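You operate a simulated robot arm through the tools that you are given. There is no shell and no other tool. Be economical: measure what you need, move in short steps, check, and stop when the job is done.

The job below is to be done with a simulated two-armed robot. You get a single attempt, and the scene is never put back.

Task
Test the hose valve, then move the marker in the hose cabinet to October.
Fine: open the red wheel nearly all the way, see the gauge in the green, shut it, vent to zero at the orange button under the gauge; door shut again.

It is judged by the outcome, as a careful person would: the job done as asked, and still so three seconds after it is handed in. It fails if anything else is knocked over, pushed out of place, dropped, spilled or broken.

Robot
Two 7-joint arms with fingered hands on one trunk, on a base that drives. Base frame: it is fixed to the floor where the robot stands at the start and does not move with it; the origin is under the middle of the robot, x ahead of it, y to its left, z up. Readings come in cm, rad, newtons and seconds.
The left shoulder is at the start at [7.7, 17.4, 96.1], the right one opposite. With the tool pointing down near the work surface each hand reaches from about 10 to 72 cm from the robot's upright axis, wherever it stands, measured 20 degrees to its own side. Places, roughly: hose cabinet door [130, -10, 160]; orange button under the gauge [130, -10, 90]; red valve [120, 10, 100]; red wheel [120, 0, 90]; yellow marker [130, -10, 130]. Payload 3.8 kg a hand.
The TCP of each hand is the grasp point between the finger pads, 2.6 cm short of the fingertips. In the tool frame z runs along the fingers and y along their closing line. The gripper opens to 13.2 cm. The gripper's body begins 7.3 cm behind the TCP. The gripper is a hand of 3 fingers: y runs from the thumb to the fingers, the wrist lies at [0, 0, -22.4] in the tool frame, and closing takes about 1.5 s.
Orientation is that of the tool frame in the base frame, as a unit quaternion [x, y, z, w]. With the fingers straight down and closing along the base's y, the tool's x points along the base's -x, its y along +y and its z along -z.

Tools
- The arms move only by the tool play_rows. It takes "left_commands", "right_commands" or both (then of equal length, played together; a hand with none holds still); each is a list that holds one entry, the list of rows, each a list of 7 numbers: the shift along the tool's x, y, z in units of 400 mm (1.0 is 400 mm), then the turn, a rotation vector about the tool's x, y, z in units of 180 degrees (1.0 is 180 degrees), then the closure, from 0 (fully open) to 1 (shut). In form: [[[dx, dy, dz, wx, wy, wz, grip], ...]]. A call has 1 to 12 rows; each row is the pose to reach, as a shift and turn from the pose commanded when the call began, along the tool's axes at that moment. A call with a number of a shift or a turn outside -1 to 1 is refused whole. Each row takes 0.2 s and may step no farther than 5 cm and 0.15 rad from the row before; otherwise, or with a gripper value out of range, the whole call is refused. A pose out of reach is approached as far as the arm can. The call stops where the force on the tool passes 40 N (or 10 N more than at its start, if that is more) or the arm is blocked; 0.2 s more then pass. The fingers move at their own pace (about 10.8 cm/s each) and stop on an object; they squeeze with about 32 N. The grip force told is the motor's: it shows also when the fingers shut on nothing. Time passes only in rows, and 0.2 s behind the last, so rows that repeat a pose let the fingers close. The reply holds the time, the measured pose of the TCP, the force on the tool along the base axes, the opening and the grip force, in the units named above and with some noise, with the torque about the TCP (base axes, N m) and any sound that the robot's microphone picked up.
- Cameras (640 x 400 px; columns grow to the right, rows downward): "scene" is now at [15.12, 0.03, 92.24]; the picture's right is [0.04, -1.00, 0.00], its down [0.48, 0.02, -0.88] and it looks along [0.88, 0.03, 0.48] (base axes); focal length 214 px, centre (320, 200). "left" rides on the left gripper at [-6.2, 0.3, -9.2] in its tool frame; the picture's right is [-0.05, -1.00, 0.00], its down [0.83, -0.04, -0.56] and it looks along [0.55, -0.03, 0.83] (tool axes); focal length 230 px, centre (320, 200). "right" rides on the right gripper at [6.2, 0.3, -9.2] in its tool frame; the picture's right is [-0.05, 1.00, 0.00], its down [-0.83, -0.04, -0.56] and it looks along [-0.55, -0.03, 0.83] (tool axes); focal length 230 px, centre (320, 200). There is no depth. A picture from a camera that has moved, and an enlarged one, comes with that camera's place and axes in the base frame and with its lens. The place of the scene camera against the robot may be out by one fixed shift of up to 1.8 cm in any direction.
- snapshot(camera): a new picture of that camera. It takes no simulated time.
- slide_trunk(by): slides the trunk up (or, below 0, down) by that many cm; the arms and the scene camera ride with it, the base frame stays. It gives what a move gives, with no picture.
- drive_base(legs): drives the robot by 1 to 6 legs, each [ahead, left, turn to the left] in cm, cm and rad, along the robot's own axes; the way and the turn of a leg run together, so that a leg with both is an arc; at most 150 cm and 3.142 rad a leg. The arms and the cameras ride along, it lands a little off, and it stops where it bumps. It gives what a move gives.
- set_grasp(shape, hand): the hand has 3 fingers and takes this shape, open, in about a second: jaw (thumb against the fingers, like two jaws); tri (thumb and two fingers); tip (a fingertip pinch); poke (one finger out to press); point (the index stretched); flat (the hand flat); cup (the hand cupped); fist (a fist). The gripper value then closes the fingers along that shape, each until it touches; the sizes above hold for jaw. It gives what a move gives, with no picture.
- aim_head(pan, tilt): turns the head with the scene camera to pan (to the left, within 1.047 rad either way) and tilt (down, from -0.506 to 1.204), counted from straight ahead of the robot. It gives what a move gives.
- enlarge(camera, box): a new picture of the part [left, top, right, bottom] of that camera's present view, enlarged. It takes no simulated time.
- sign_off(): hands the job in; it is judged then, once.

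Work in short steps. Places have to be worked out from the pictures, the camera data and where the tool is seen: move nearer, look again, correct. Check each grasp and each placing, and mend what went wrong. You have 120 turns and 100 pictures in all, those below and enlarged ones among them. Open the grippers and draw the arms clear of the work before you hand the job in, unless the task says otherwise; then end with one line.

The tools are called after ">>>" as a command line: name --argument value ..., lists and objects as JSON in quotes. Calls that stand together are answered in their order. play_rows: Moves the arms, as the interface text tells. Its arguments: {"type":"object","properties":{"left_commands":{"type":"array","items":{"type":"array","items":{"type":"array","items":{"type":"number"}}}},"right_commands":{"type":"array","items":{"type":"array","items":{"type":"array","items":{"type":"number"}}}}},"required":[]} The other tools are called the same way: slide_trunk (by) slides the trunk up or down; set_grasp (shape, hand) gives the hand a shape; drive_base (legs) drives the base; aim_head (pan, tilt) turns the head that bears the scene camera; snapshot (camera) takes a picture; enlarge (camera, box) takes an enlarged picture of a part of a camera's view; sign_off () hands the job in.

At the start:

```text
time_s: 0.0
left_ee_pos: [46.13, 21.31, 110.0]
left_ee_rot: [-0.001, 1.0, 0.0, 0.002]
left_wrist_force: [-0.2, 0.6, -0.3]
left_wrist_torque: [-0.03, -0.01, -0.02]
left_finger_gap: 13.19
left_grip_force: 0.2
left_shape: jaw
right_ee_pos: [27.02, -13.92, 112.17]
right_ee_rot: [0.0, 1.0, 0.0, 0.0]
right_wrist_force: [0.7, -0.3, 0.9]
right_wrist_torque: [0.0, 0.0, 0.01]
right_finger_gap: 13.22
right_grip_force: 0.0
right_shape: jaw
trunk travel left (down, up): [-26.8, 21.4]
robot x, y, heading: [0.34, -0.45, 0.002]
head pan, tilt: [0.038, -0.499]
```

scene: 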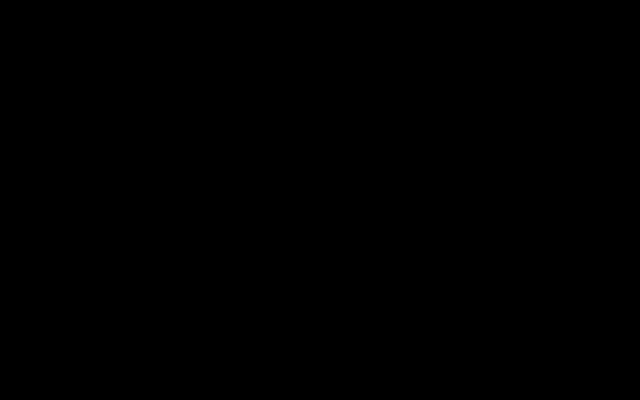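
right: 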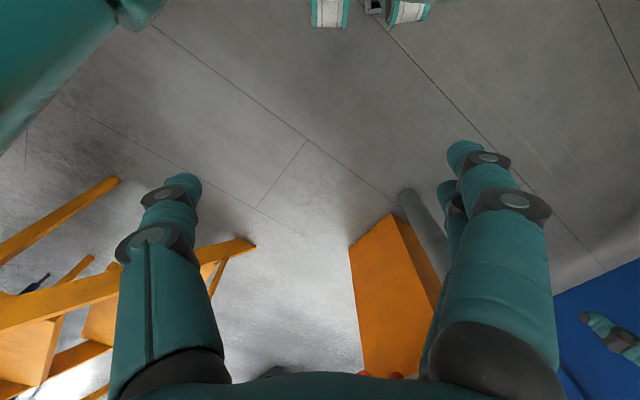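
left: 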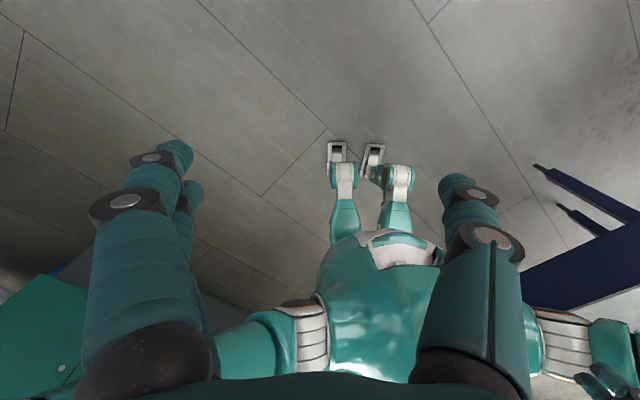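

The scene picture is black, perhaps because the head is aimed up at something dark or the lens is blocked. I level the head and look again.

>>> aim_head --pan 0 --tilt 0

>>> snapshot --camera "scene"

```text
time_s: 0.9
left_ee_pos: [46.09, 21.27, 110.11]
left_ee_rot: [-0.001, 1.0, 0.0, 0.001]
left_wrist_force: [0.1, -0.2, -0.7]
left_wrist_torque: [0.0, 0.0, -0.01]
left_finger_gap: 13.19
left_grip_force: 0.1
left_shape: jaw
right_ee_pos: [27.08, -13.8, 112.09]
right_ee_rot: [0.0, 1.0, 0.0, -0.001]
right_wrist_force: [0.3, -0.7, -0.3]
right_wrist_torque: [0.01, 0.01, -0.04]
right_finger_gap: 13.21
right_grip_force: 0.0
right_shape: jaw
trunk travel left (down, up): [-26.8, 21.4]
robot x, y, heading: [0.26, -0.21, -0.001]
head pan, tilt: [0.0, 0.0]
```

```text
96 pictures are left
camera scene: at [17.42, -0.22, 88.24], right [0.0, -1.0, 0.0], down [0.0, 0.0, -1.0], along [1.0, 0.0, 0.0], focal length 214 px, centre (320, 200)
```

scene: 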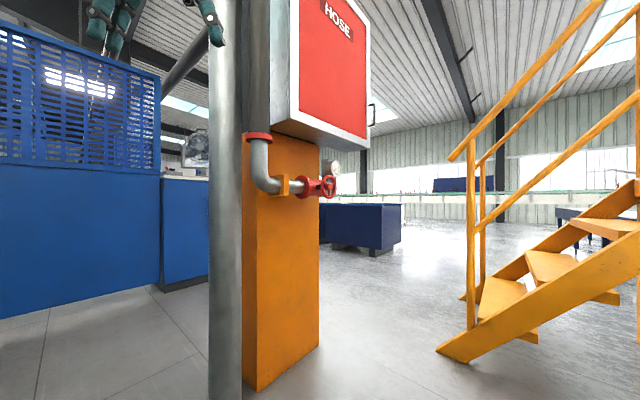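

The cabinet stands on an orange pillar whose front faces about (-0.67, -0.74), so I should stand to the right of it, facing about 0.83 rad left. I drive diagonally clear of the stairs, turn, and look.

>>> drive_base --legs '[[35, -50, 0], [0, 0, 0.83]]'

>>> snapshot --camera "scene"

```text
time_s: 8.0
left_ee_pos: [50.27, -1.85, 110.17]
left_ee_rot: [-0.402, 0.916, 0.001, 0.001]
left_wrist_force: [-0.1, 0.2, 0.1]
left_wrist_torque: [0.01, -0.01, -0.01]
left_finger_gap: 13.19
left_grip_force: 0.1
left_shape: jaw
right_ee_pos: [63.34, -39.46, 112.11]
right_ee_rot: [-0.401, 0.916, 0.0, 0.0]
right_wrist_force: [0.6, 0.2, -0.6]
right_wrist_torque: [0.01, 0.01, -0.01]
right_finger_gap: 13.19
right_grip_force: 0.2
right_shape: jaw
trunk travel left (down, up): [-26.8, 21.4]
robot x, y, heading: [35.09, -50.42, 0.827]
head pan, tilt: [0.0, 0.0]
```

```text
95 pictures are left
camera scene: at [46.58, -37.49, 88.23], right [0.74, -0.68, 0.0], down [0.0, 0.0, -1.0], along [0.68, 0.74, 0.0], focal length 214 px, centre (320, 200)
```

scene: 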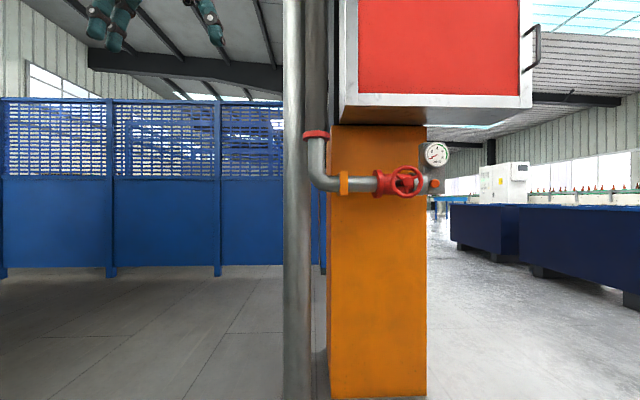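

Now the face is frontal: wheel, gauge with orange button beneath, door handle on the right edge (hinge left). I move right and somewhat nearer, then inspect.

>>> drive_base --legs '[[0, -28, 0.0], [17, 0, 0]]'

>>> snapshot --camera "scene"

>>> enlarge --camera "scene" --box '[240, 110, 400, 230]'

```text
time_s: 12.1
left_ee_pos: [82.31, -8.37, 110.03]
left_ee_rot: [-0.402, 0.916, 0.0, 0.001]
left_wrist_force: [0.1, 0.7, -0.9]
left_wrist_torque: [-0.02, -0.03, 0.01]
left_finger_gap: 13.19
left_grip_force: 0.1
left_shape: jaw
right_ee_pos: [95.37, -46.06, 112.04]
right_ee_rot: [-0.401, 0.916, -0.001, 0.0]
right_wrist_force: [0.5, 0.2, -0.4]
right_wrist_torque: [-0.01, 0.03, 0.02]
right_finger_gap: 13.18
right_grip_force: 0.0
right_shape: jaw
trunk travel left (down, up): [-26.8, 21.4]
robot x, y, heading: [66.65, -56.52, 0.827]
head pan, tilt: [0.0, 0.0]
```

```text
94 pictures are left
camera scene: at [78.61, -44.07, 88.22], right [0.74, -0.68, 0.0], down [0.0, 0.0, -1.0], along [0.68, 0.74, 0.0], focal length 214 px, centre (320, 200)
```

scene: 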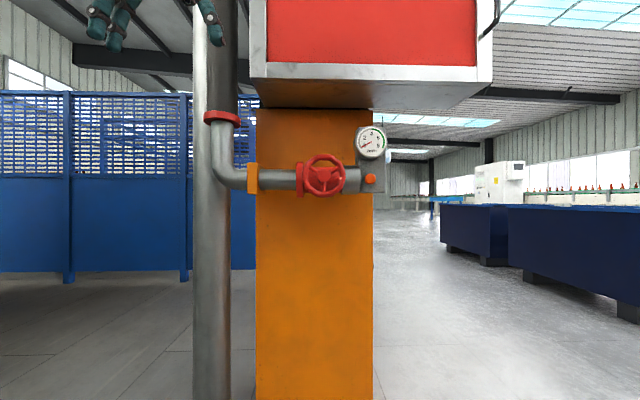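

```text
3.33 times, centred on (320, 170) of scene
camera zoom: at [78.61, -44.07, 88.22], right [0.74, -0.68, 0.0], down [0.0, 0.0, -1.0], along [0.68, 0.74, 0.0], focal length 715 px, centre (320, 300)
```

zoom: 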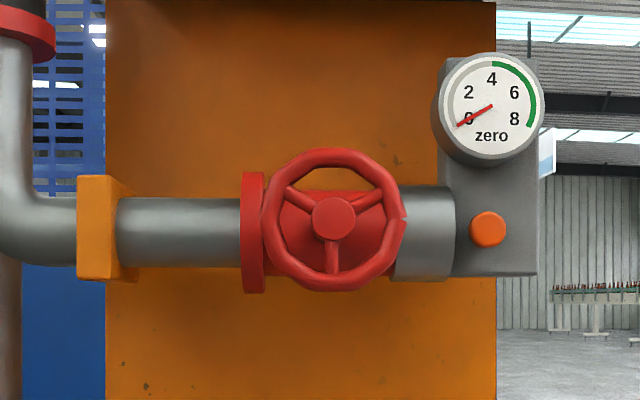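

From the two views I put the wheel hub near [118, -2.6, 94.8], about 11.4 cm across, axis towards the robot; the cabinet's front bottom edge is about 6 cm behind the wheel at z≈123. I turn the right hand to point forward, about 15 cm short of the wheel.

>>> play_rows --right_commands '[[[-0.0727, 0.0295, 0.0386, 0, -0.0455, 0, 0], [-0.1455, 0.0591, 0.0773, 0, -0.0909, 0, 0], [-0.2182, 0.0886, 0.1159, 0, -0.1364, 0, 0], [-0.2909, 0.1182, 0.1545, 0, -0.1818, 0, 0], [-0.3636, 0.1477, 0.1932, 0, -0.2273, 0, 0], [-0.4364, 0.1773, 0.2318, 0, -0.2727, 0, 0], [-0.5091, 0.2068, 0.2705, 0, -0.3182, 0, 0], [-0.5818, 0.2364, 0.3091, 0, -0.3636, 0, 0], [-0.6545, 0.2659, 0.3477, 0, -0.4091, 0, 0], [-0.7273, 0.2955, 0.3864, 0, -0.4545, 0, 0], [-0.8, 0.325, 0.425, 0, -0.5, 0, 0]]]'

>>> snapshot --camera "scene"

>>> snapshot --camera "right"

```text
time_s: 14.5
left_ee_pos: [82.3, -8.37, 109.98]
left_ee_rot: [-0.402, 0.916, 0.0, 0.001]
left_wrist_force: [0.7, 0.7, -0.1]
left_wrist_torque: [-0.01, 0.0, -0.04]
left_finger_gap: 13.2
left_grip_force: 0.0
left_shape: jaw
right_ee_pos: [107.4, -13.74, 95.06]
right_ee_rot: [-0.283, 0.647, 0.284, 0.648]
right_wrist_force: [-0.7, 0.5, -0.1]
right_wrist_torque: [0.03, 0.02, -0.01]
right_finger_gap: 13.18
right_grip_force: 0.1
right_shape: jaw
trunk travel left (down, up): [-26.8, 21.4]
robot x, y, heading: [66.94, -56.83, 0.827]
head pan, tilt: [0.0, 0.0]
```

```text
92 pictures are left
camera scene: at [78.6, -44.08, 88.22], right [0.74, -0.68, 0.0], down [0.0, 0.0, -1.0], along [0.68, 0.74, 0.0], focal length 214 px, centre (320, 200)
```

scene: 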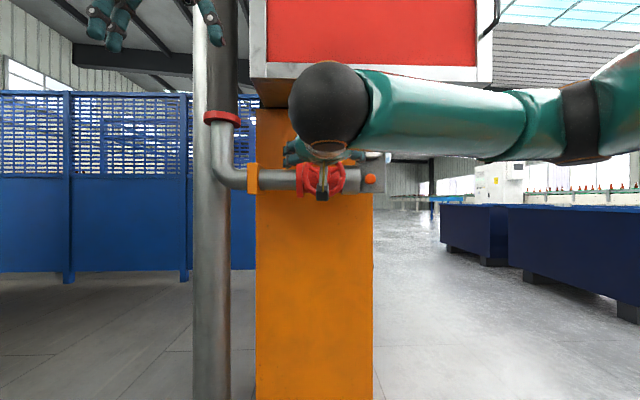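

```text
91 pictures are left
camera right: at [100.97, -20.2, 88.88], right [-0.73, 0.68, 0.05], down [-0.35, -0.44, 0.83], along [0.58, 0.59, 0.56], focal length 230 px, centre (320, 200)
```

right: 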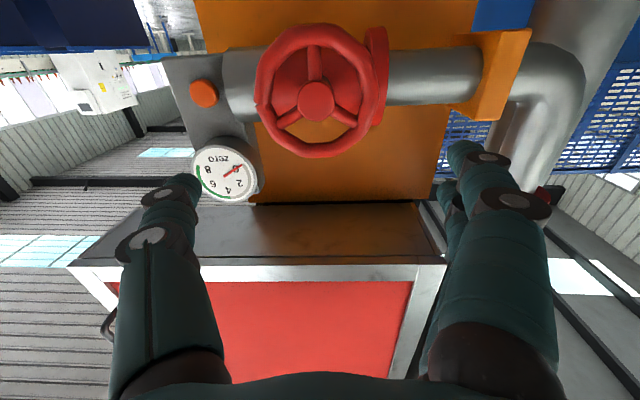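

The hand camera agrees: hub near [118.2, -2.6, 94], about 15.6 cm ahead of the TCP. I roll the hand +90° (so fingers straddle top and bottom) while advancing 6 cm, to refine the depth.

>>> play_rows --right_commands '[[[0.002, -0.001, 0.014, 0, 0, 0.0455, 0], [0.004, -0.002, 0.028, 0, 0, 0.0909, 0], [0.006, -0.003, 0.042, 0, 0, 0.1364, 0], [0.008, -0.004, 0.056, 0, 0, 0.1818, 0], [0.01, -0.005, 0.07, 0, 0, 0.2273, 0], [0.012, -0.006, 0.084, 0, 0, 0.2727, 0], [0.014, -0.007, 0.098, 0, 0, 0.3182, 0], [0.016, -0.008, 0.112, 0, 0, 0.3636, 0], [0.018, -0.008, 0.126, 0, 0, 0.4091, 0], [0.02, -0.008, 0.14, 0, 0, 0.4545, 0], [0.02, -0.008, 0.15, 0, 0, 0.5, 0]]]'

>>> snapshot --camera "right"

```text
time_s: 16.9
left_ee_pos: [82.32, -8.44, 109.94]
left_ee_rot: [-0.403, 0.915, 0.0, 0.0]
left_wrist_force: [-0.6, 0.4, -0.8]
left_wrist_torque: [0.04, 0.02, 0.02]
left_finger_gap: 13.19
left_grip_force: 0.1
left_shape: jaw
right_ee_pos: [111.71, -9.58, 94.45]
right_ee_rot: [0.257, 0.657, 0.66, 0.257]
right_wrist_force: [0.5, 0.5, 0.4]
right_wrist_torque: [0.01, -0.03, -0.03]
right_finger_gap: 13.2
right_grip_force: 0.1
right_shape: jaw
trunk travel left (down, up): [-26.8, 21.4]
robot x, y, heading: [66.63, -56.8, 0.821]
head pan, tilt: [0.0, 0.0]
```

```text
90 pictures are left
camera right: at [100.99, -12.12, 94.6], right [0.04, -0.04, 1.0], down [0.23, -0.97, -0.05], along [0.97, 0.24, -0.03], focal length 230 px, centre (320, 200)
```

right: 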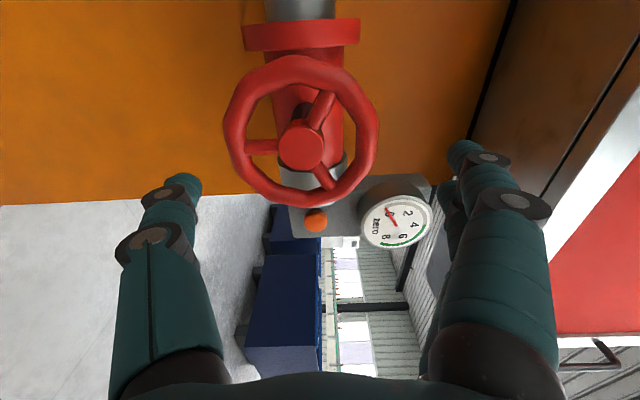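

Triangulating: hub front about 8 cm ahead of the TCP, at z≈93.1 (1.3 cm below it), outer diameter ~12 cm, rim plane ~8.4 cm ahead, flange ~2.5 cm behind the rim. I lower 1.3 cm and advance 6 cm first to check the alignment.

>>> play_rows --right_commands '[[[0, -0.0325, 0.0, 0, 0, 0, 0], [0, -0.0325, 0.05, 0, 0, 0, 0], [0, -0.0325, 0.08, 0, 0, 0, 0], [0, -0.0325, 0.11, 0, 0, 0, 0]]]'

>>> snapshot --camera "right"

>>> enlarge --camera "scene" --box '[240, 110, 400, 230]'

```text
time_s: 17.9
left_ee_pos: [82.3, -8.46, 110.08]
left_ee_rot: [-0.402, 0.916, 0.001, 0.001]
left_wrist_force: [1.3, -0.5, -0.5]
left_wrist_torque: [-0.03, 0.03, 0.01]
left_finger_gap: 13.19
left_grip_force: 0.1
left_shape: jaw
right_ee_pos: [114.74, -6.22, 93.03]
right_ee_rot: [0.258, 0.658, 0.659, 0.257]
right_wrist_force: [0.8, -0.2, 0.3]
right_wrist_torque: [-0.03, -0.03, 0.0]
right_finger_gap: 13.2
right_grip_force: 0.1
right_shape: jaw
trunk travel left (down, up): [-26.8, 21.4]
robot x, y, heading: [66.89, -56.69, 0.828]
head pan, tilt: [0.0, 0.0]
```

```text
89 pictures are left
camera right: at [103.98, -8.9, 93.26], right [0.04, -0.04, 1.0], down [0.23, -0.97, -0.04], along [0.97, 0.24, -0.03], focal length 230 px, centre (320, 200)
```

right: 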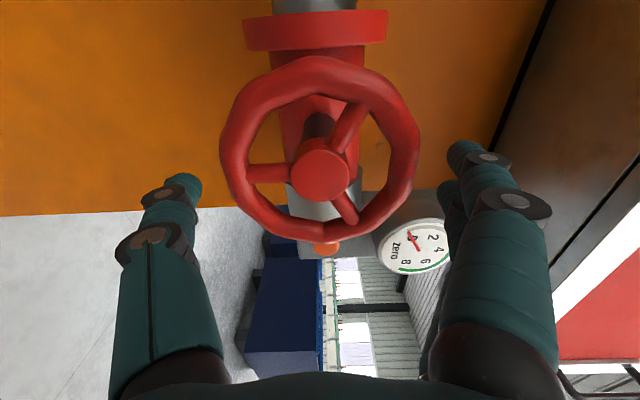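

```text
3.33 times, centred on (320, 170) of scene
camera zoom: at [78.58, -44.1, 88.23], right [0.74, -0.68, 0.0], down [0.0, 0.0, -1.0], along [0.68, 0.74, 0.0], focal length 715 px, centre (320, 300)
```

zoom: 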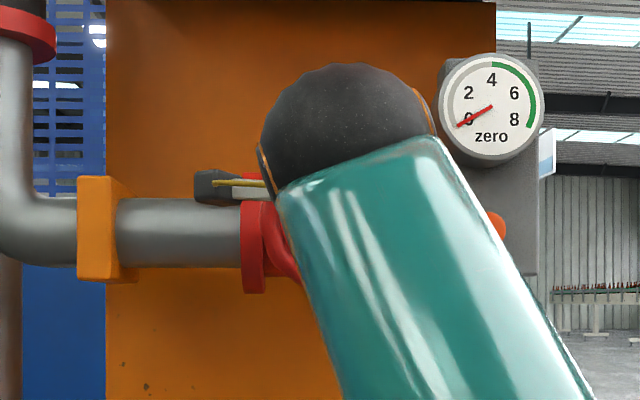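

Alignment is good: rim centred on the tool axis, about 3.2 cm ahead. I advance 2.3 cm, watching force, then close on the rim.

>>> play_rows --right_commands '[[[0, 0, 0.025, 0, 0, 0, 0], [0, 0, 0.045, 0, 0, 0, 0], [0, 0, 0.058, 0, 0, 0, 0], [0, 0, 0.058, 0, 0, 0, 0.5], [0, 0, 0.058, 0, 0, 0, 1], [0, 0, 0.058, 0, 0, 0, 1], [0, 0, 0.058, 0, 0, 0, 1], [0, 0, 0.058, 0, 0, 0, 1]]]'

>>> snapshot --camera "right"

```text
time_s: 19.7
left_ee_pos: [82.34, -8.46, 109.95]
left_ee_rot: [-0.402, 0.916, 0.0, -0.001]
left_wrist_force: [-0.4, -0.1, -0.5]
left_wrist_torque: [0.01, 0.0, 0.02]
left_finger_gap: 13.19
left_grip_force: 0.1
left_shape: jaw
right_ee_pos: [116.42, -4.54, 92.79]
right_ee_rot: [0.257, 0.659, 0.658, 0.258]
right_wrist_force: [5.2, 7.6, -0.6]
right_wrist_torque: [-0.1, -0.01, 0.01]
right_finger_gap: 9.82
right_grip_force: 32.3
right_shape: jaw
trunk travel left (down, up): [-26.8, 21.4]
robot x, y, heading: [66.51, -56.61, 0.828]
head pan, tilt: [0.0, 0.0]
```

```text
87 pictures are left
camera right: at [105.64, -7.09, 93.18], right [0.04, -0.03, 1.0], down [0.23, -0.97, -0.04], along [0.97, 0.23, -0.03], focal length 230 px, centre (320, 200)
```

right: 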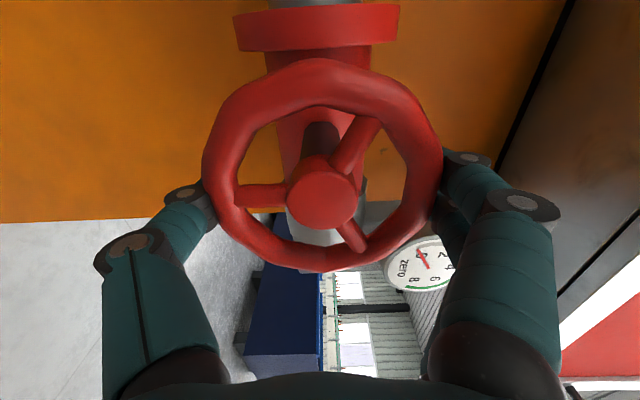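

Gripped (gap 9.8 cm, 32 N). I turn counter-clockwise (negative about tool z) by 90° and watch torque and gauge.

>>> play_rows --right_commands '[[[0, 0, 0, 0, 0, -0.0455, 1], [0, 0, 0, 0, 0, -0.0909, 1], [0, 0, 0, 0, 0, -0.1364, 1], [0, 0, 0, 0, 0, -0.1818, 1], [0, 0, 0, 0, 0, -0.2273, 1], [0, 0, 0, 0, 0, -0.2727, 1], [0, 0, 0, 0, 0, -0.3182, 1], [0, 0, 0, 0, 0, -0.3636, 1], [0, 0, 0, 0, 0, -0.4091, 1], [0, 0, 0, 0, 0, -0.4545, 1], [0, 0, 0, 0, 0, -0.5, 1]]]'

>>> snapshot --camera "right"

>>> enlarge --camera "scene" --box '[240, 110, 400, 230]'

```text
time_s: 22.1
left_ee_pos: [82.5, -8.39, 109.97]
left_ee_rot: [-0.402, 0.916, 0.0, 0.0]
left_wrist_force: [0.3, 0.5, -0.7]
left_wrist_torque: [0.0, 0.02, -0.01]
left_finger_gap: 13.18
left_grip_force: 0.1
left_shape: jaw
right_ee_pos: [116.38, -4.54, 92.96]
right_ee_rot: [-0.284, 0.647, 0.284, 0.648]
right_wrist_force: [16.0, 12.9, 14.3]
right_wrist_torque: [0.19, -0.01, 1.65]
right_finger_gap: 9.72
right_grip_force: 32.5
right_shape: jaw
trunk travel left (down, up): [-26.8, 21.4]
robot x, y, heading: [66.92, -57.2, 0.828]
head pan, tilt: [0.0, 0.0]
```

```text
86 pictures are left
camera right: at [109.9, -11.1, 86.86], right [-0.73, 0.68, 0.05], down [-0.35, -0.44, 0.83], along [0.58, 0.59, 0.56], focal length 230 px, centre (320, 200)
```

right: 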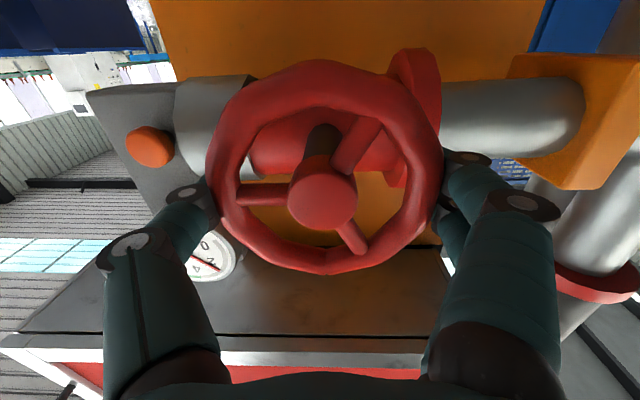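

```text
3.33 times, centred on (320, 170) of scene
camera zoom: at [78.63, -44.07, 88.22], right [0.74, -0.68, 0.0], down [0.0, 0.0, -1.0], along [0.68, 0.74, 0.0], focal length 715 px, centre (320, 300)
```

zoom: 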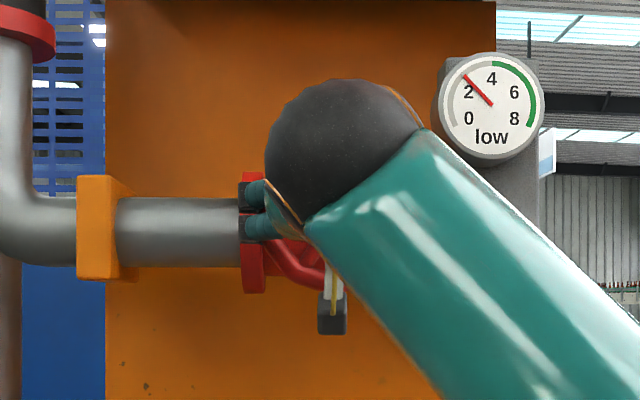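

The wheel turned 90°, the gauge now reads ~2.3 "low". I continue another ~90° counter-clockwise.

>>> play_rows --right_commands '[[[0, 0, 0, 0, 0, -0.0455, 1], [0, 0, 0, 0, 0, -0.0909, 1], [0, 0, 0, 0, 0, -0.1364, 1], [0, 0, 0, 0, 0, -0.1818, 1], [0, 0, 0, 0, 0, -0.2273, 1], [0, 0, 0, 0, 0, -0.2727, 1], [0, 0, 0, 0, 0, -0.3182, 1], [0, 0, 0, 0, 0, -0.3636, 1], [0, 0, 0, 0, 0, -0.4091, 1], [0, 0, 0, 0, 0, -0.4545, 1]]]'

>>> snapshot --camera "right"

>>> enlarge --camera "scene" --box '[240, 110, 400, 230]'

```text
time_s: 23.8
left_ee_pos: [82.52, -8.43, 110.01]
left_ee_rot: [-0.4, 0.916, 0.0, 0.001]
left_wrist_force: [-0.5, 1.1, 0.1]
left_wrist_torque: [-0.02, 0.02, -0.02]
left_finger_gap: 13.21
left_grip_force: 0.1
left_shape: jaw
right_ee_pos: [117.83, -5.5, 92.17]
right_ee_rot: [-0.564, 0.44, -0.088, 0.694]
right_wrist_force: [12.2, -7.2, -4.1]
right_wrist_torque: [1.1, 0.72, -0.21]
right_finger_gap: 9.1
right_grip_force: 32.5
right_shape: jaw
trunk travel left (down, up): [-26.8, 21.4]
robot x, y, heading: [67.01, -56.5, 0.822]
head pan, tilt: [0.0, 0.0]
stopped in row 8 (right hand): the force on the tool passed its limit at 44 N (the readings are from after the stop); the commanded pose is now the measured one
```

```text
84 pictures are left
camera right: at [114.97, -15.61, 88.81], right [-0.4, 0.38, -0.83], down [-0.87, 0.11, 0.47], along [0.27, 0.92, 0.29], focal length 230 px, centre (320, 200)
```

right: 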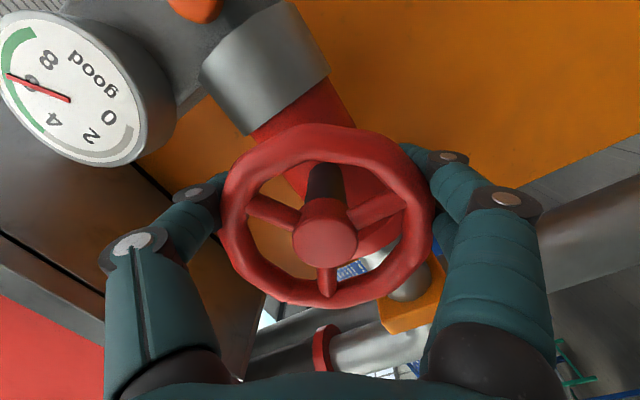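

```text
3.33 times, centred on (320, 170) of scene
camera zoom: at [78.67, -44.19, 88.23], right [0.73, -0.68, 0.0], down [0.0, 0.0, -1.0], along [0.68, 0.73, 0.0], focal length 715 px, centre (320, 300)
```

zoom: 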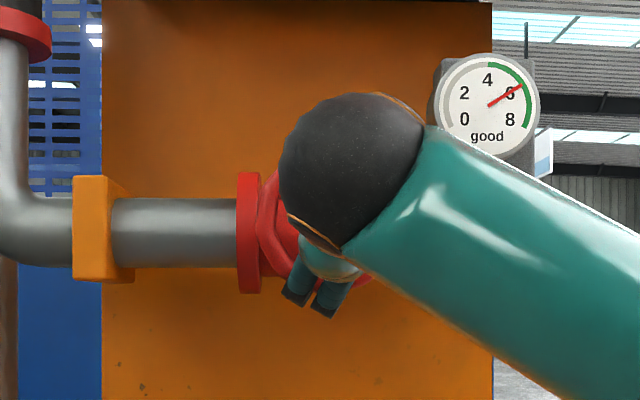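

The gauge reads 6, "good" (green). The stop came with the hand slipped ~1.8 cm off-centre; I can't yet tell whether that was the wheel's stop or a slip. I release, recentre on the wheel, and look.

>>> play_rows --right_commands '[[[0, 0, 0, 0, 0, 0, 0.5], [0, 0, 0, 0, 0, 0, 0], [0, 0, 0, 0, 0, 0, 0], [0, 0, 0, 0, 0, 0, 0], [0, 0, 0, 0, 0, 0, 0], [-0.02, 0, -0.005, 0, 0, 0, 0], [-0.04, 0.003, -0.02, 0, 0, 0, 0], [-0.045, 0.005, -0.03, 0, 0, 0, 0]]]'

>>> snapshot --camera "right"

```text
time_s: 25.6
left_ee_pos: [82.51, -8.59, 109.97]
left_ee_rot: [-0.4, 0.917, 0.001, 0.001]
left_wrist_force: [0.5, -0.2, -0.8]
left_wrist_torque: [-0.02, -0.01, 0.0]
left_finger_gap: 13.2
left_grip_force: 0.2
left_shape: jaw
right_ee_pos: [115.36, -4.93, 93.06]
right_ee_rot: [-0.566, 0.433, -0.084, 0.696]
right_wrist_force: [0.3, -0.4, 0.5]
right_wrist_torque: [0.02, -0.01, -0.02]
right_finger_gap: 13.18
right_grip_force: 0.0
right_shape: jaw
trunk travel left (down, up): [-26.8, 21.4]
robot x, y, heading: [66.84, -56.78, 0.823]
head pan, tilt: [0.0, 0.0]
```

```text
82 pictures are left
camera right: at [112.61, -15.11, 89.77], right [-0.4, 0.38, -0.83], down [-0.88, 0.09, 0.47], along [0.25, 0.92, 0.29], focal length 230 px, centre (320, 200)
```

right: 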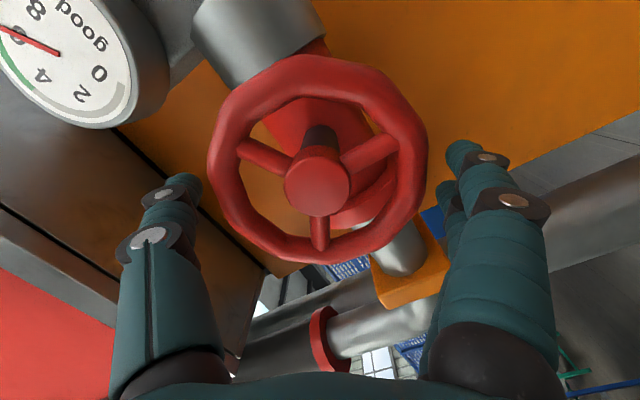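

Wheel stayed put, gauge still good. I back out 3 cm, roll the open hand back +90° for a second bite, and correct the 0.45 cm lateral offset.

>>> play_rows --right_commands '[[[0.01, -0.006, -0.08, 0, 0, 0, 0], [0.01, -0.006, -0.08, 0, 0, 0.0455, 0], [0.01, -0.006, -0.08, 0, 0, 0.0909, 0], [0.01, -0.006, -0.08, 0, 0, 0.1364, 0], [0.01, -0.006, -0.08, 0, 0, 0.1818, 0], [0.01, -0.006, -0.08, 0, 0, 0.2273, 0], [0.01, -0.006, -0.08, 0, 0, 0.2727, 0], [0.01, -0.006, -0.08, 0, 0, 0.3182, 0], [0.01, -0.006, -0.08, 0, 0, 0.3636, 0], [0.01, -0.006, -0.08, 0, 0, 0.4091, 0], [0.01, -0.006, -0.08, 0, 0, 0.4545, 0], [0.01, -0.006, -0.08, 0, 0, 0.5, 0]]]'

>>> snapshot --camera "right"

```text
time_s: 28.2
left_ee_pos: [82.48, -8.61, 109.94]
left_ee_rot: [-0.401, 0.916, 0.0, 0.0]
left_wrist_force: [0.1, -0.1, -0.3]
left_wrist_torque: [0.02, 0.03, -0.04]
left_finger_gap: 13.18
left_grip_force: 0.1
left_shape: jaw
right_ee_pos: [113.46, -7.56, 92.98]
right_ee_rot: [-0.093, 0.707, 0.433, 0.551]
right_wrist_force: [-0.4, -0.1, -0.5]
right_wrist_torque: [0.03, 0.01, -0.01]
right_finger_gap: 13.21
right_grip_force: 0.1
right_shape: jaw
trunk travel left (down, up): [-26.8, 21.4]
robot x, y, heading: [67.1, -56.71, 0.824]
head pan, tilt: [0.0, 0.0]
```

```text
81 pictures are left
camera right: at [104.56, -11.75, 88.05], right [-0.59, 0.59, 0.55], down [-0.05, -0.71, 0.7], along [0.81, 0.39, 0.45], focal length 230 px, centre (320, 200)
```

right: 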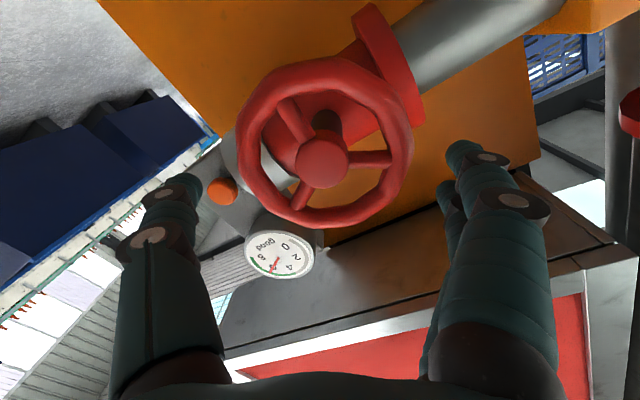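

Well centred; hub about 5.2 cm ahead. I advance 4.2 cm and grip again.

>>> play_rows --right_commands '[[[0, 0, 0.04, 0, 0, 0, 0], [0, 0, 0.08, 0, 0, 0, 0], [0, 0, 0.105, 0, 0, 0, 0], [0, 0, 0.105, 0, 0, 0, 0.5], [0, 0, 0.105, 0, 0, 0, 1], [0, 0, 0.105, 0, 0, 0, 1], [0, 0, 0.105, 0, 0, 0, 1], [0, 0, 0.105, 0, 0, 0, 1]]]'

>>> play_rows --right_commands '[[[0, 0, 0, 0, 0, -0.03, 1], [0, 0, 0, 0, 0, -0.06, 1], [0, 0, 0, 0, 0, -0.09, 1], [0, 0, 0, 0, 0, -0.12, 1], [0, 0, 0, 0, 0, -0.15, 1], [0, 0, 0, 0, 0, -0.18, 1]]]'

>>> snapshot --camera "right"

>>> enlarge --camera "scene" --box '[240, 110, 400, 230]'

```text
time_s: 30.0
left_ee_pos: [82.56, -8.37, 110.05]
left_ee_rot: [-0.4, 0.916, 0.001, 0.0]
left_wrist_force: [-0.2, -0.4, -0.1]
left_wrist_torque: [-0.02, 0.02, -0.02]
left_finger_gap: 13.22
left_grip_force: 0.0
left_shape: jaw
right_ee_pos: [116.6, -4.5, 92.8]
right_ee_rot: [-0.093, 0.707, 0.433, 0.551]
right_wrist_force: [5.9, 9.7, 2.1]
right_wrist_torque: [-0.12, 0.31, -0.48]
right_finger_gap: 9.54
right_grip_force: 32.2
right_shape: jaw
trunk travel left (down, up): [-26.8, 21.4]
robot x, y, heading: [66.72, -56.94, 0.828]
head pan, tilt: [0.0, 0.0]
```

```text
time_s: 31.0
left_ee_pos: [82.5, -8.39, 109.98]
left_ee_rot: [-0.401, 0.916, 0.0, 0.0]
left_wrist_force: [0.0, -0.2, 0.2]
left_wrist_torque: [-0.02, -0.01, 0.0]
left_finger_gap: 13.18
left_grip_force: 0.0
left_shape: jaw
right_ee_pos: [116.38, -4.14, 91.47]
right_ee_rot: [-0.215, 0.693, 0.328, 0.604]
right_wrist_force: [3.4, 11.0, -8.4]
right_wrist_torque: [1.22, 1.65, -0.92]
right_finger_gap: 9.18
right_grip_force: 32.8
right_shape: jaw
trunk travel left (down, up): [-26.8, 21.4]
robot x, y, heading: [66.65, -56.69, 0.829]
head pan, tilt: [0.0, 0.0]
stopped in row 4 (right hand): the force on the tool passed its limit at 43 N (the readings are from after the stop); the commanded pose is now the measured one
```

```text
80 pictures are left
camera right: at [108.71, -9.97, 85.94], right [-0.69, 0.69, 0.24], down [-0.21, -0.51, 0.84], along [0.7, 0.52, 0.49], focal length 230 px, centre (320, 200)
```

right: 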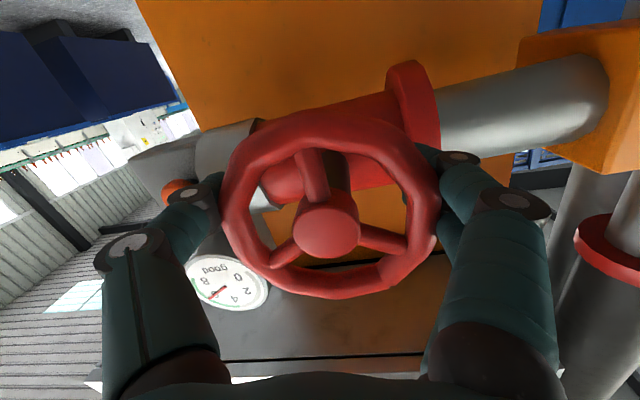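

```text
3.33 times, centred on (320, 170) of scene
camera zoom: at [78.68, -44.05, 88.22], right [0.73, -0.68, 0.0], down [0.0, 0.0, -1.0], along [0.68, 0.73, 0.0], focal length 715 px, centre (320, 300)
```

zoom: 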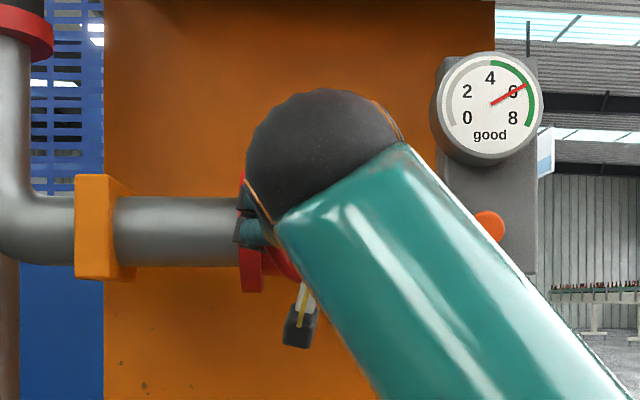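

It stopped at once with the gauge unchanged at ~6 in the green: the wheel is at its open stop. Now to shut it: release, recentre, back out and roll the open hand to −55° so that I can turn clockwise in one bite.

>>> play_rows --right_commands '[[[0, 0, 0, 0, 0, 0, 0.5], [0, 0, 0, 0, 0, 0, 0], [0, 0, 0, 0, 0, 0, 0], [0, 0, 0, 0, 0, 0, 0], [0, 0, 0, 0, 0, 0, 0], [-0.0365, 0.01, 0, 0, 0, 0, 0], [-0.0365, 0.01, -0.09, 0, 0, 0, 0]]]'

>>> play_rows --right_commands '[[[0, 0, 0, 0, 0, -0.045, 0], [0, 0, 0, 0, 0, -0.09, 0], [0, 0, 0, 0, 0, -0.135, 0], [0, 0, 0, 0, 0, -0.18, 0], [0, 0, 0, 0, 0, -0.225, 0], [0, 0, 0, 0, 0, -0.27, 0], [0, 0, 0, 0, 0, -0.315, 0], [0, 0, 0, 0, 0, -0.36, 0], [0, 0, 0, 0, 0, -0.39, 0]]]'

>>> snapshot --camera "right"

```text
time_s: 32.6
left_ee_pos: [82.36, -8.57, 110.1]
left_ee_rot: [-0.401, 0.916, 0.001, 0.001]
left_wrist_force: [0.5, -0.3, 0.4]
left_wrist_torque: [-0.03, -0.03, 0.04]
left_finger_gap: 13.15
left_grip_force: 0.0
left_shape: jaw
right_ee_pos: [113.75, -7.09, 93.6]
right_ee_rot: [-0.216, 0.689, 0.328, 0.609]
right_wrist_force: [0.2, 0.8, 0.3]
right_wrist_torque: [0.02, 0.02, 0.0]
right_finger_gap: 13.18
right_grip_force: 0.1
right_shape: jaw
trunk travel left (down, up): [-26.8, 21.4]
robot x, y, heading: [66.64, -56.63, 0.827]
head pan, tilt: [0.0, 0.0]
```

```text
time_s: 34.6
left_ee_pos: [82.54, -8.54, 109.99]
left_ee_rot: [-0.4, 0.916, 0.0, 0.0]
left_wrist_force: [-0.4, -0.2, 0.9]
left_wrist_torque: [0.0, -0.01, 0.0]
left_finger_gap: 13.18
left_grip_force: 0.1
left_shape: jaw
right_ee_pos: [113.76, -6.81, 93.51]
right_ee_rot: [-0.574, 0.439, -0.083, 0.686]
right_wrist_force: [-0.5, -0.3, 0.2]
right_wrist_torque: [0.01, -0.02, 0.0]
right_finger_gap: 13.21
right_grip_force: 0.0
right_shape: jaw
trunk travel left (down, up): [-26.8, 21.4]
robot x, y, heading: [66.86, -56.49, 0.824]
head pan, tilt: [0.0, 0.0]
```

```text
78 pictures are left
camera right: at [110.91, -17.15, 90.51], right [-0.42, 0.36, -0.83], down [-0.87, 0.1, 0.48], along [0.26, 0.93, 0.27], focal length 230 px, centre (320, 200)
```

right: 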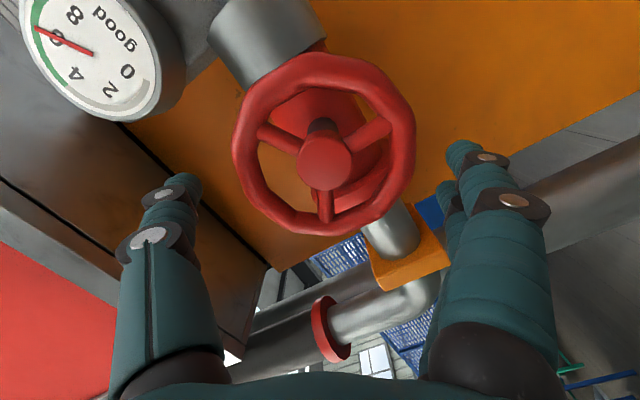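

Close to centred (0.5 cm high, 0.2 cm left). I correct, advance 3.5 cm, grip, and turn clockwise.

>>> play_rows --right_commands '[[[0.011, 0.008, 0.03, 0, 0, 0, 0], [0.011, 0.008, 0.06, 0, 0, 0, 0], [0.011, 0.008, 0.086, 0, 0, 0, 0], [0.011, 0.008, 0.086, 0, 0, 0, 0.5], [0.011, 0.008, 0.086, 0, 0, 0, 1], [0.011, 0.008, 0.086, 0, 0, 0, 1], [0.011, 0.008, 0.086, 0, 0, 0, 1], [0.011, 0.008, 0.086, 0, 0, 0, 1]]]'

>>> play_rows --right_commands '[[[0, 0, 0, 0, 0, 0.04, 1], [0, 0, 0, 0, 0, 0.08, 1], [0, 0, 0, 0, 0, 0.12, 1], [0, 0, 0, 0, 0, 0.16, 1], [0, 0, 0, 0, 0, 0.2, 1], [0, 0, 0, 0, 0, 0.24, 1], [0, 0, 0, 0, 0, 0.28, 1], [0, 0, 0, 0, 0, 0.32, 1], [0, 0, 0, 0, 0, 0.36, 1], [0, 0, 0, 0, 0, 0.4, 1], [0, 0, 0, 0, 0, 0.44, 1], [0, 0, 0, 0, 0, 0.48, 1]]]'

>>> snapshot --camera "right"

>>> enlarge --camera "scene" --box '[240, 110, 400, 230]'

```text
time_s: 36.4
left_ee_pos: [82.58, -8.45, 109.9]
left_ee_rot: [-0.4, 0.917, 0.001, 0.0]
left_wrist_force: [0.3, 0.0, 0.5]
left_wrist_torque: [0.0, -0.02, 0.0]
left_finger_gap: 13.18
left_grip_force: 0.1
left_shape: jaw
right_ee_pos: [116.35, -4.56, 92.9]
right_ee_rot: [-0.573, 0.439, -0.082, 0.687]
right_wrist_force: [8.0, 9.4, 9.4]
right_wrist_torque: [0.06, -0.05, 0.0]
right_finger_gap: 9.86
right_grip_force: 32.2
right_shape: jaw
trunk travel left (down, up): [-26.8, 21.4]
robot x, y, heading: [66.43, -56.89, 0.823]
head pan, tilt: [0.0, 0.0]
```

```text
time_s: 39.0
left_ee_pos: [82.55, -8.36, 110.04]
left_ee_rot: [-0.4, 0.916, 0.0, -0.001]
left_wrist_force: [-0.7, 0.5, 0.5]
left_wrist_torque: [-0.04, 0.02, 0.02]
left_finger_gap: 13.18
left_grip_force: 0.1
left_shape: jaw
right_ee_pos: [116.34, -4.5, 92.67]
right_ee_rot: [-0.116, 0.714, 0.411, 0.555]
right_wrist_force: [13.4, 13.0, 2.7]
right_wrist_torque: [0.6, -0.58, 1.73]
right_finger_gap: 9.65
right_grip_force: 32.0
right_shape: jaw
trunk travel left (down, up): [-26.8, 21.4]
robot x, y, heading: [66.58, -56.76, 0.823]
head pan, tilt: [0.0, 0.0]
```

```text
77 pictures are left
camera right: at [107.61, -9.06, 87.78], right [-0.6, 0.62, 0.5], down [-0.06, -0.67, 0.74], along [0.8, 0.42, 0.44], focal length 230 px, centre (320, 200)
```

right: 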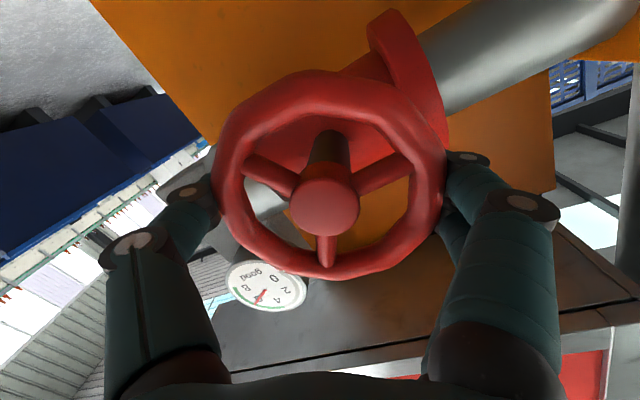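

```text
3.33 times, centred on (320, 170) of scene
camera zoom: at [78.7, -44.11, 88.2], right [0.73, -0.68, 0.0], down [0.0, 0.0, -1.0], along [0.68, 0.73, 0.0], focal length 715 px, centre (320, 300)
```

zoom: 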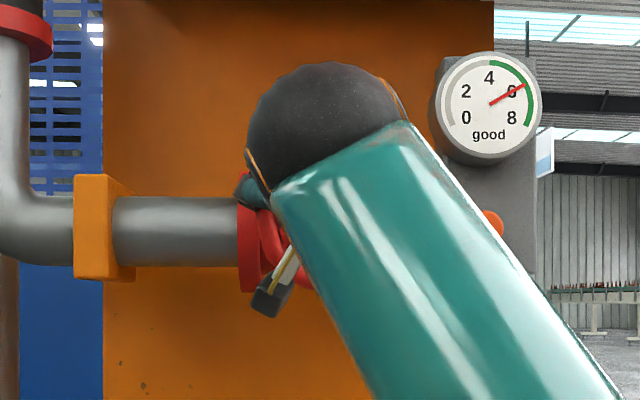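

The wheel turned clockwise with the hand (~86°); the pressure stays trapped at 6, as expected before venting. I keep turning to the closed stop.

>>> play_rows --right_commands '[[[0, 0, 0, 0, 0, 0.03, 1], [0, 0, 0, 0, 0, 0.06, 1], [0, 0, 0, 0, 0, 0.09, 1], [0, 0, 0, 0, 0, 0.12, 1], [0, 0, 0, 0, 0, 0.15, 1], [0, 0, 0, 0, 0, 0.18, 1], [0, 0, 0, 0, 0, 0.21, 1], [0, 0, 0, 0, 0, 0.24, 1], [0, 0, 0, 0, 0, 0.27, 1], [0, 0, 0, 0, 0, 0.3, 1], [0, 0, 0, 0, 0, 0.33, 1], [0, 0, 0, 0, 0, 0.36, 1]]]'

>>> snapshot --camera "right"

```text
time_s: 41.4
left_ee_pos: [82.44, -8.19, 109.99]
left_ee_rot: [-0.402, 0.916, -0.002, 0.0]
left_wrist_force: [0.4, -0.3, 1.1]
left_wrist_torque: [0.01, 0.03, -0.01]
left_finger_gap: 13.18
left_grip_force: 0.1
left_shape: jaw
right_ee_pos: [115.57, -3.76, 92.62]
right_ee_rot: [0.234, 0.685, 0.628, 0.285]
right_wrist_force: [4.6, 23.4, 1.8]
right_wrist_torque: [-2.49, -1.62, 0.02]
right_finger_gap: 9.61
right_grip_force: 32.1
right_shape: jaw
trunk travel left (down, up): [-26.8, 21.4]
robot x, y, heading: [66.61, -56.68, 0.826]
head pan, tilt: [0.0, 0.0]
stopped in row 12 (right hand): the force on the tool passed its limit at 42 N (the readings are from after the stop); the commanded pose is now the measured one
```

```text
75 pictures are left
camera right: at [104.81, -6.12, 92.78], right [0.0, 0.07, 1.0], down [0.23, -0.97, 0.06], along [0.97, 0.23, -0.01], focal length 230 px, centre (320, 200)
```

right: 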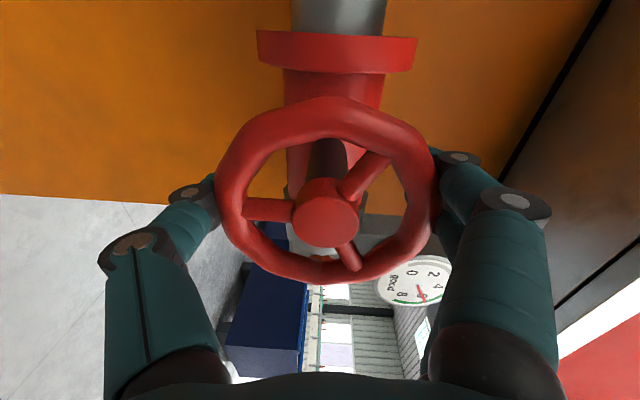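

The wheel hit the closed stop with the spokes in the same attitude as at the start. I release, recentre, back out 10 cm and drop the hand, to compare the wheel with the first picture.

>>> play_rows --right_commands '[[[0, 0, 0, 0, 0, 0, 0.5], [0, 0, 0, 0, 0, 0, 0], [0, 0, 0, 0, 0, 0, 0], [0, 0, 0, 0, 0, 0, 0], [-0.02, 0.005, 0, 0, 0, 0, 0], [-0.02, 0.005, -0.08, 0, 0, 0, 0], [-0.02, 0.005, -0.18, 0, 0, 0, 0], [-0.02, 0.005, -0.28, 0, 0, 0, 0], [-0.1, -0.05, -0.33, 0, 0, 0, 0], [-0.2, -0.1, -0.33, 0, 0, 0, 0], [-0.3, -0.15, -0.33, 0, 0, 0, 0], [-0.4, -0.2, -0.33, 0, 0, 0, 0]]]'

>>> enlarge --camera "scene" --box '[240, 110, 400, 230]'

```text
time_s: 44.0
left_ee_pos: [82.37, -8.56, 110.02]
left_ee_rot: [-0.402, 0.916, 0.0, 0.002]
left_wrist_force: [0.1, 0.4, 0.1]
left_wrist_torque: [0.0, 0.02, 0.01]
left_finger_gap: 13.18
left_grip_force: 0.1
left_shape: jaw
right_ee_pos: [118.37, -25.23, 86.82]
right_ee_rot: [0.238, 0.682, 0.63, 0.283]
right_wrist_force: [0.1, 0.0, -0.4]
right_wrist_torque: [-0.02, -0.02, -0.02]
right_finger_gap: 13.2
right_grip_force: 0.0
right_shape: jaw
trunk travel left (down, up): [-26.8, 21.4]
robot x, y, heading: [66.62, -56.92, 0.827]
head pan, tilt: [0.0, 0.0]
```

```text
3.33 times, centred on (320, 170) of scene
camera zoom: at [78.58, -44.16, 88.23], right [0.73, -0.68, 0.0], down [0.0, 0.0, -1.0], along [0.68, 0.73, 0.0], focal length 715 px, centre (320, 300)
```

zoom: 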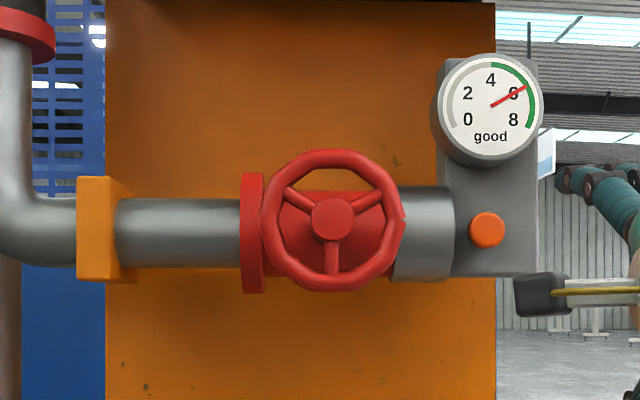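

The wheel is exactly as at the start (rim notch included): shut; gauge trapped at 6. Triangulated, the orange button is near [134, -6.8, 93], straight ahead of the right hand. I set the poke shape and look.

>>> set_grasp --hand "right" --shape "poke"

>>> snapshot --camera "right"

>>> snapshot --camera "scene"

```text
time_s: 44.9
left_ee_pos: [82.28, -8.49, 110.04]
left_ee_rot: [-0.402, 0.915, 0.001, 0.0]
left_wrist_force: [0.1, 0.2, -0.4]
left_wrist_torque: [0.04, 0.02, -0.01]
left_finger_gap: 13.16
left_grip_force: 0.0
left_shape: jaw
right_ee_pos: [118.47, -25.16, 86.9]
right_ee_rot: [0.24, 0.683, 0.63, 0.283]
right_wrist_force: [-0.5, 0.6, 0.8]
right_wrist_torque: [0.01, 0.0, -0.01]
right_finger_gap: 0.0
right_grip_force: 0.0
right_shape: poke
trunk travel left (down, up): [-26.8, 21.4]
robot x, y, heading: [66.63, -56.74, 0.823]
head pan, tilt: [0.0, 0.0]
```

```text
73 pictures are left
camera right: at [107.61, -27.61, 87.02], right [0.01, 0.06, 1.0], down [0.22, -0.97, 0.05], along [0.97, 0.22, -0.02], focal length 230 px, centre (320, 200)
```

right: 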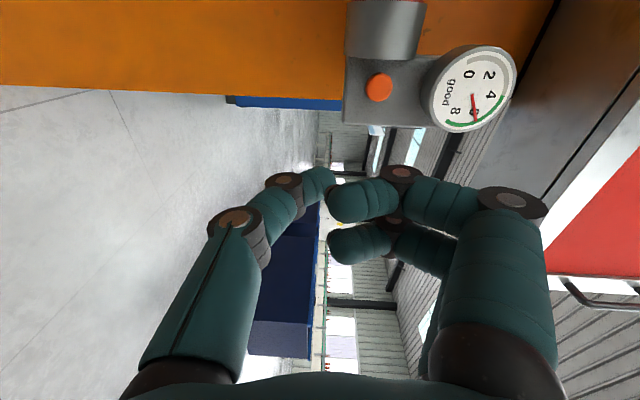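

```text
72 pictures are left
camera scene: at [78.55, -44.14, 88.23], right [0.73, -0.68, 0.0], down [0.0, 0.0, -1.0], along [0.68, 0.73, 0.0], focal length 214 px, centre (320, 200)
```

scene: 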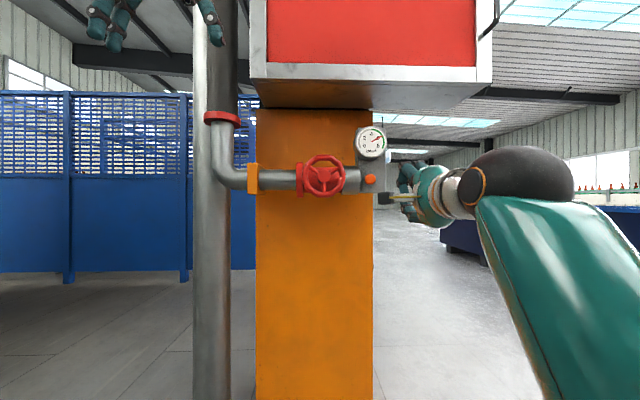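

The poke shape's leading tip is unclear from here; I try "point" to see which finger stands out.

>>> set_grasp --hand "right" --shape "point"

>>> snapshot --camera "right"

```text
time_s: 45.8
left_ee_pos: [82.4, -8.47, 109.96]
left_ee_rot: [-0.402, 0.916, 0.001, 0.001]
left_wrist_force: [0.6, 0.8, 0.3]
left_wrist_torque: [0.04, -0.02, -0.02]
left_finger_gap: 13.2
left_grip_force: 0.1
left_shape: jaw
right_ee_pos: [118.36, -25.16, 86.89]
right_ee_rot: [0.239, 0.683, 0.63, 0.284]
right_wrist_force: [-0.5, -0.1, 0.1]
right_wrist_torque: [0.01, 0.0, 0.0]
right_finger_gap: 0.0
right_grip_force: 0.1
right_shape: point
trunk travel left (down, up): [-26.8, 21.4]
robot x, y, heading: [66.6, -56.59, 0.829]
head pan, tilt: [0.0, 0.0]
```

```text
71 pictures are left
camera right: at [107.61, -27.61, 87.02], right [0.01, 0.06, 1.0], down [0.22, -0.97, 0.05], along [0.97, 0.22, -0.02], focal length 230 px, centre (320, 200)
```

right: 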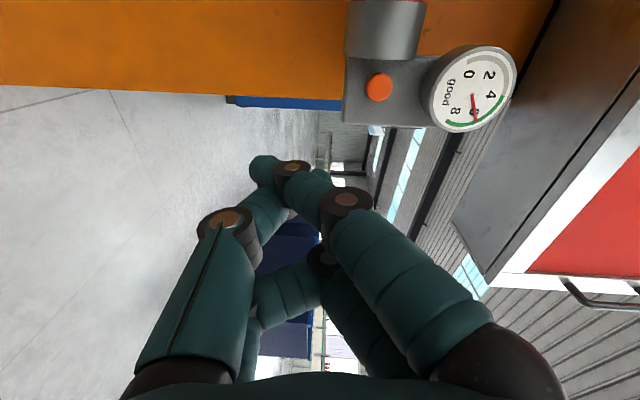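

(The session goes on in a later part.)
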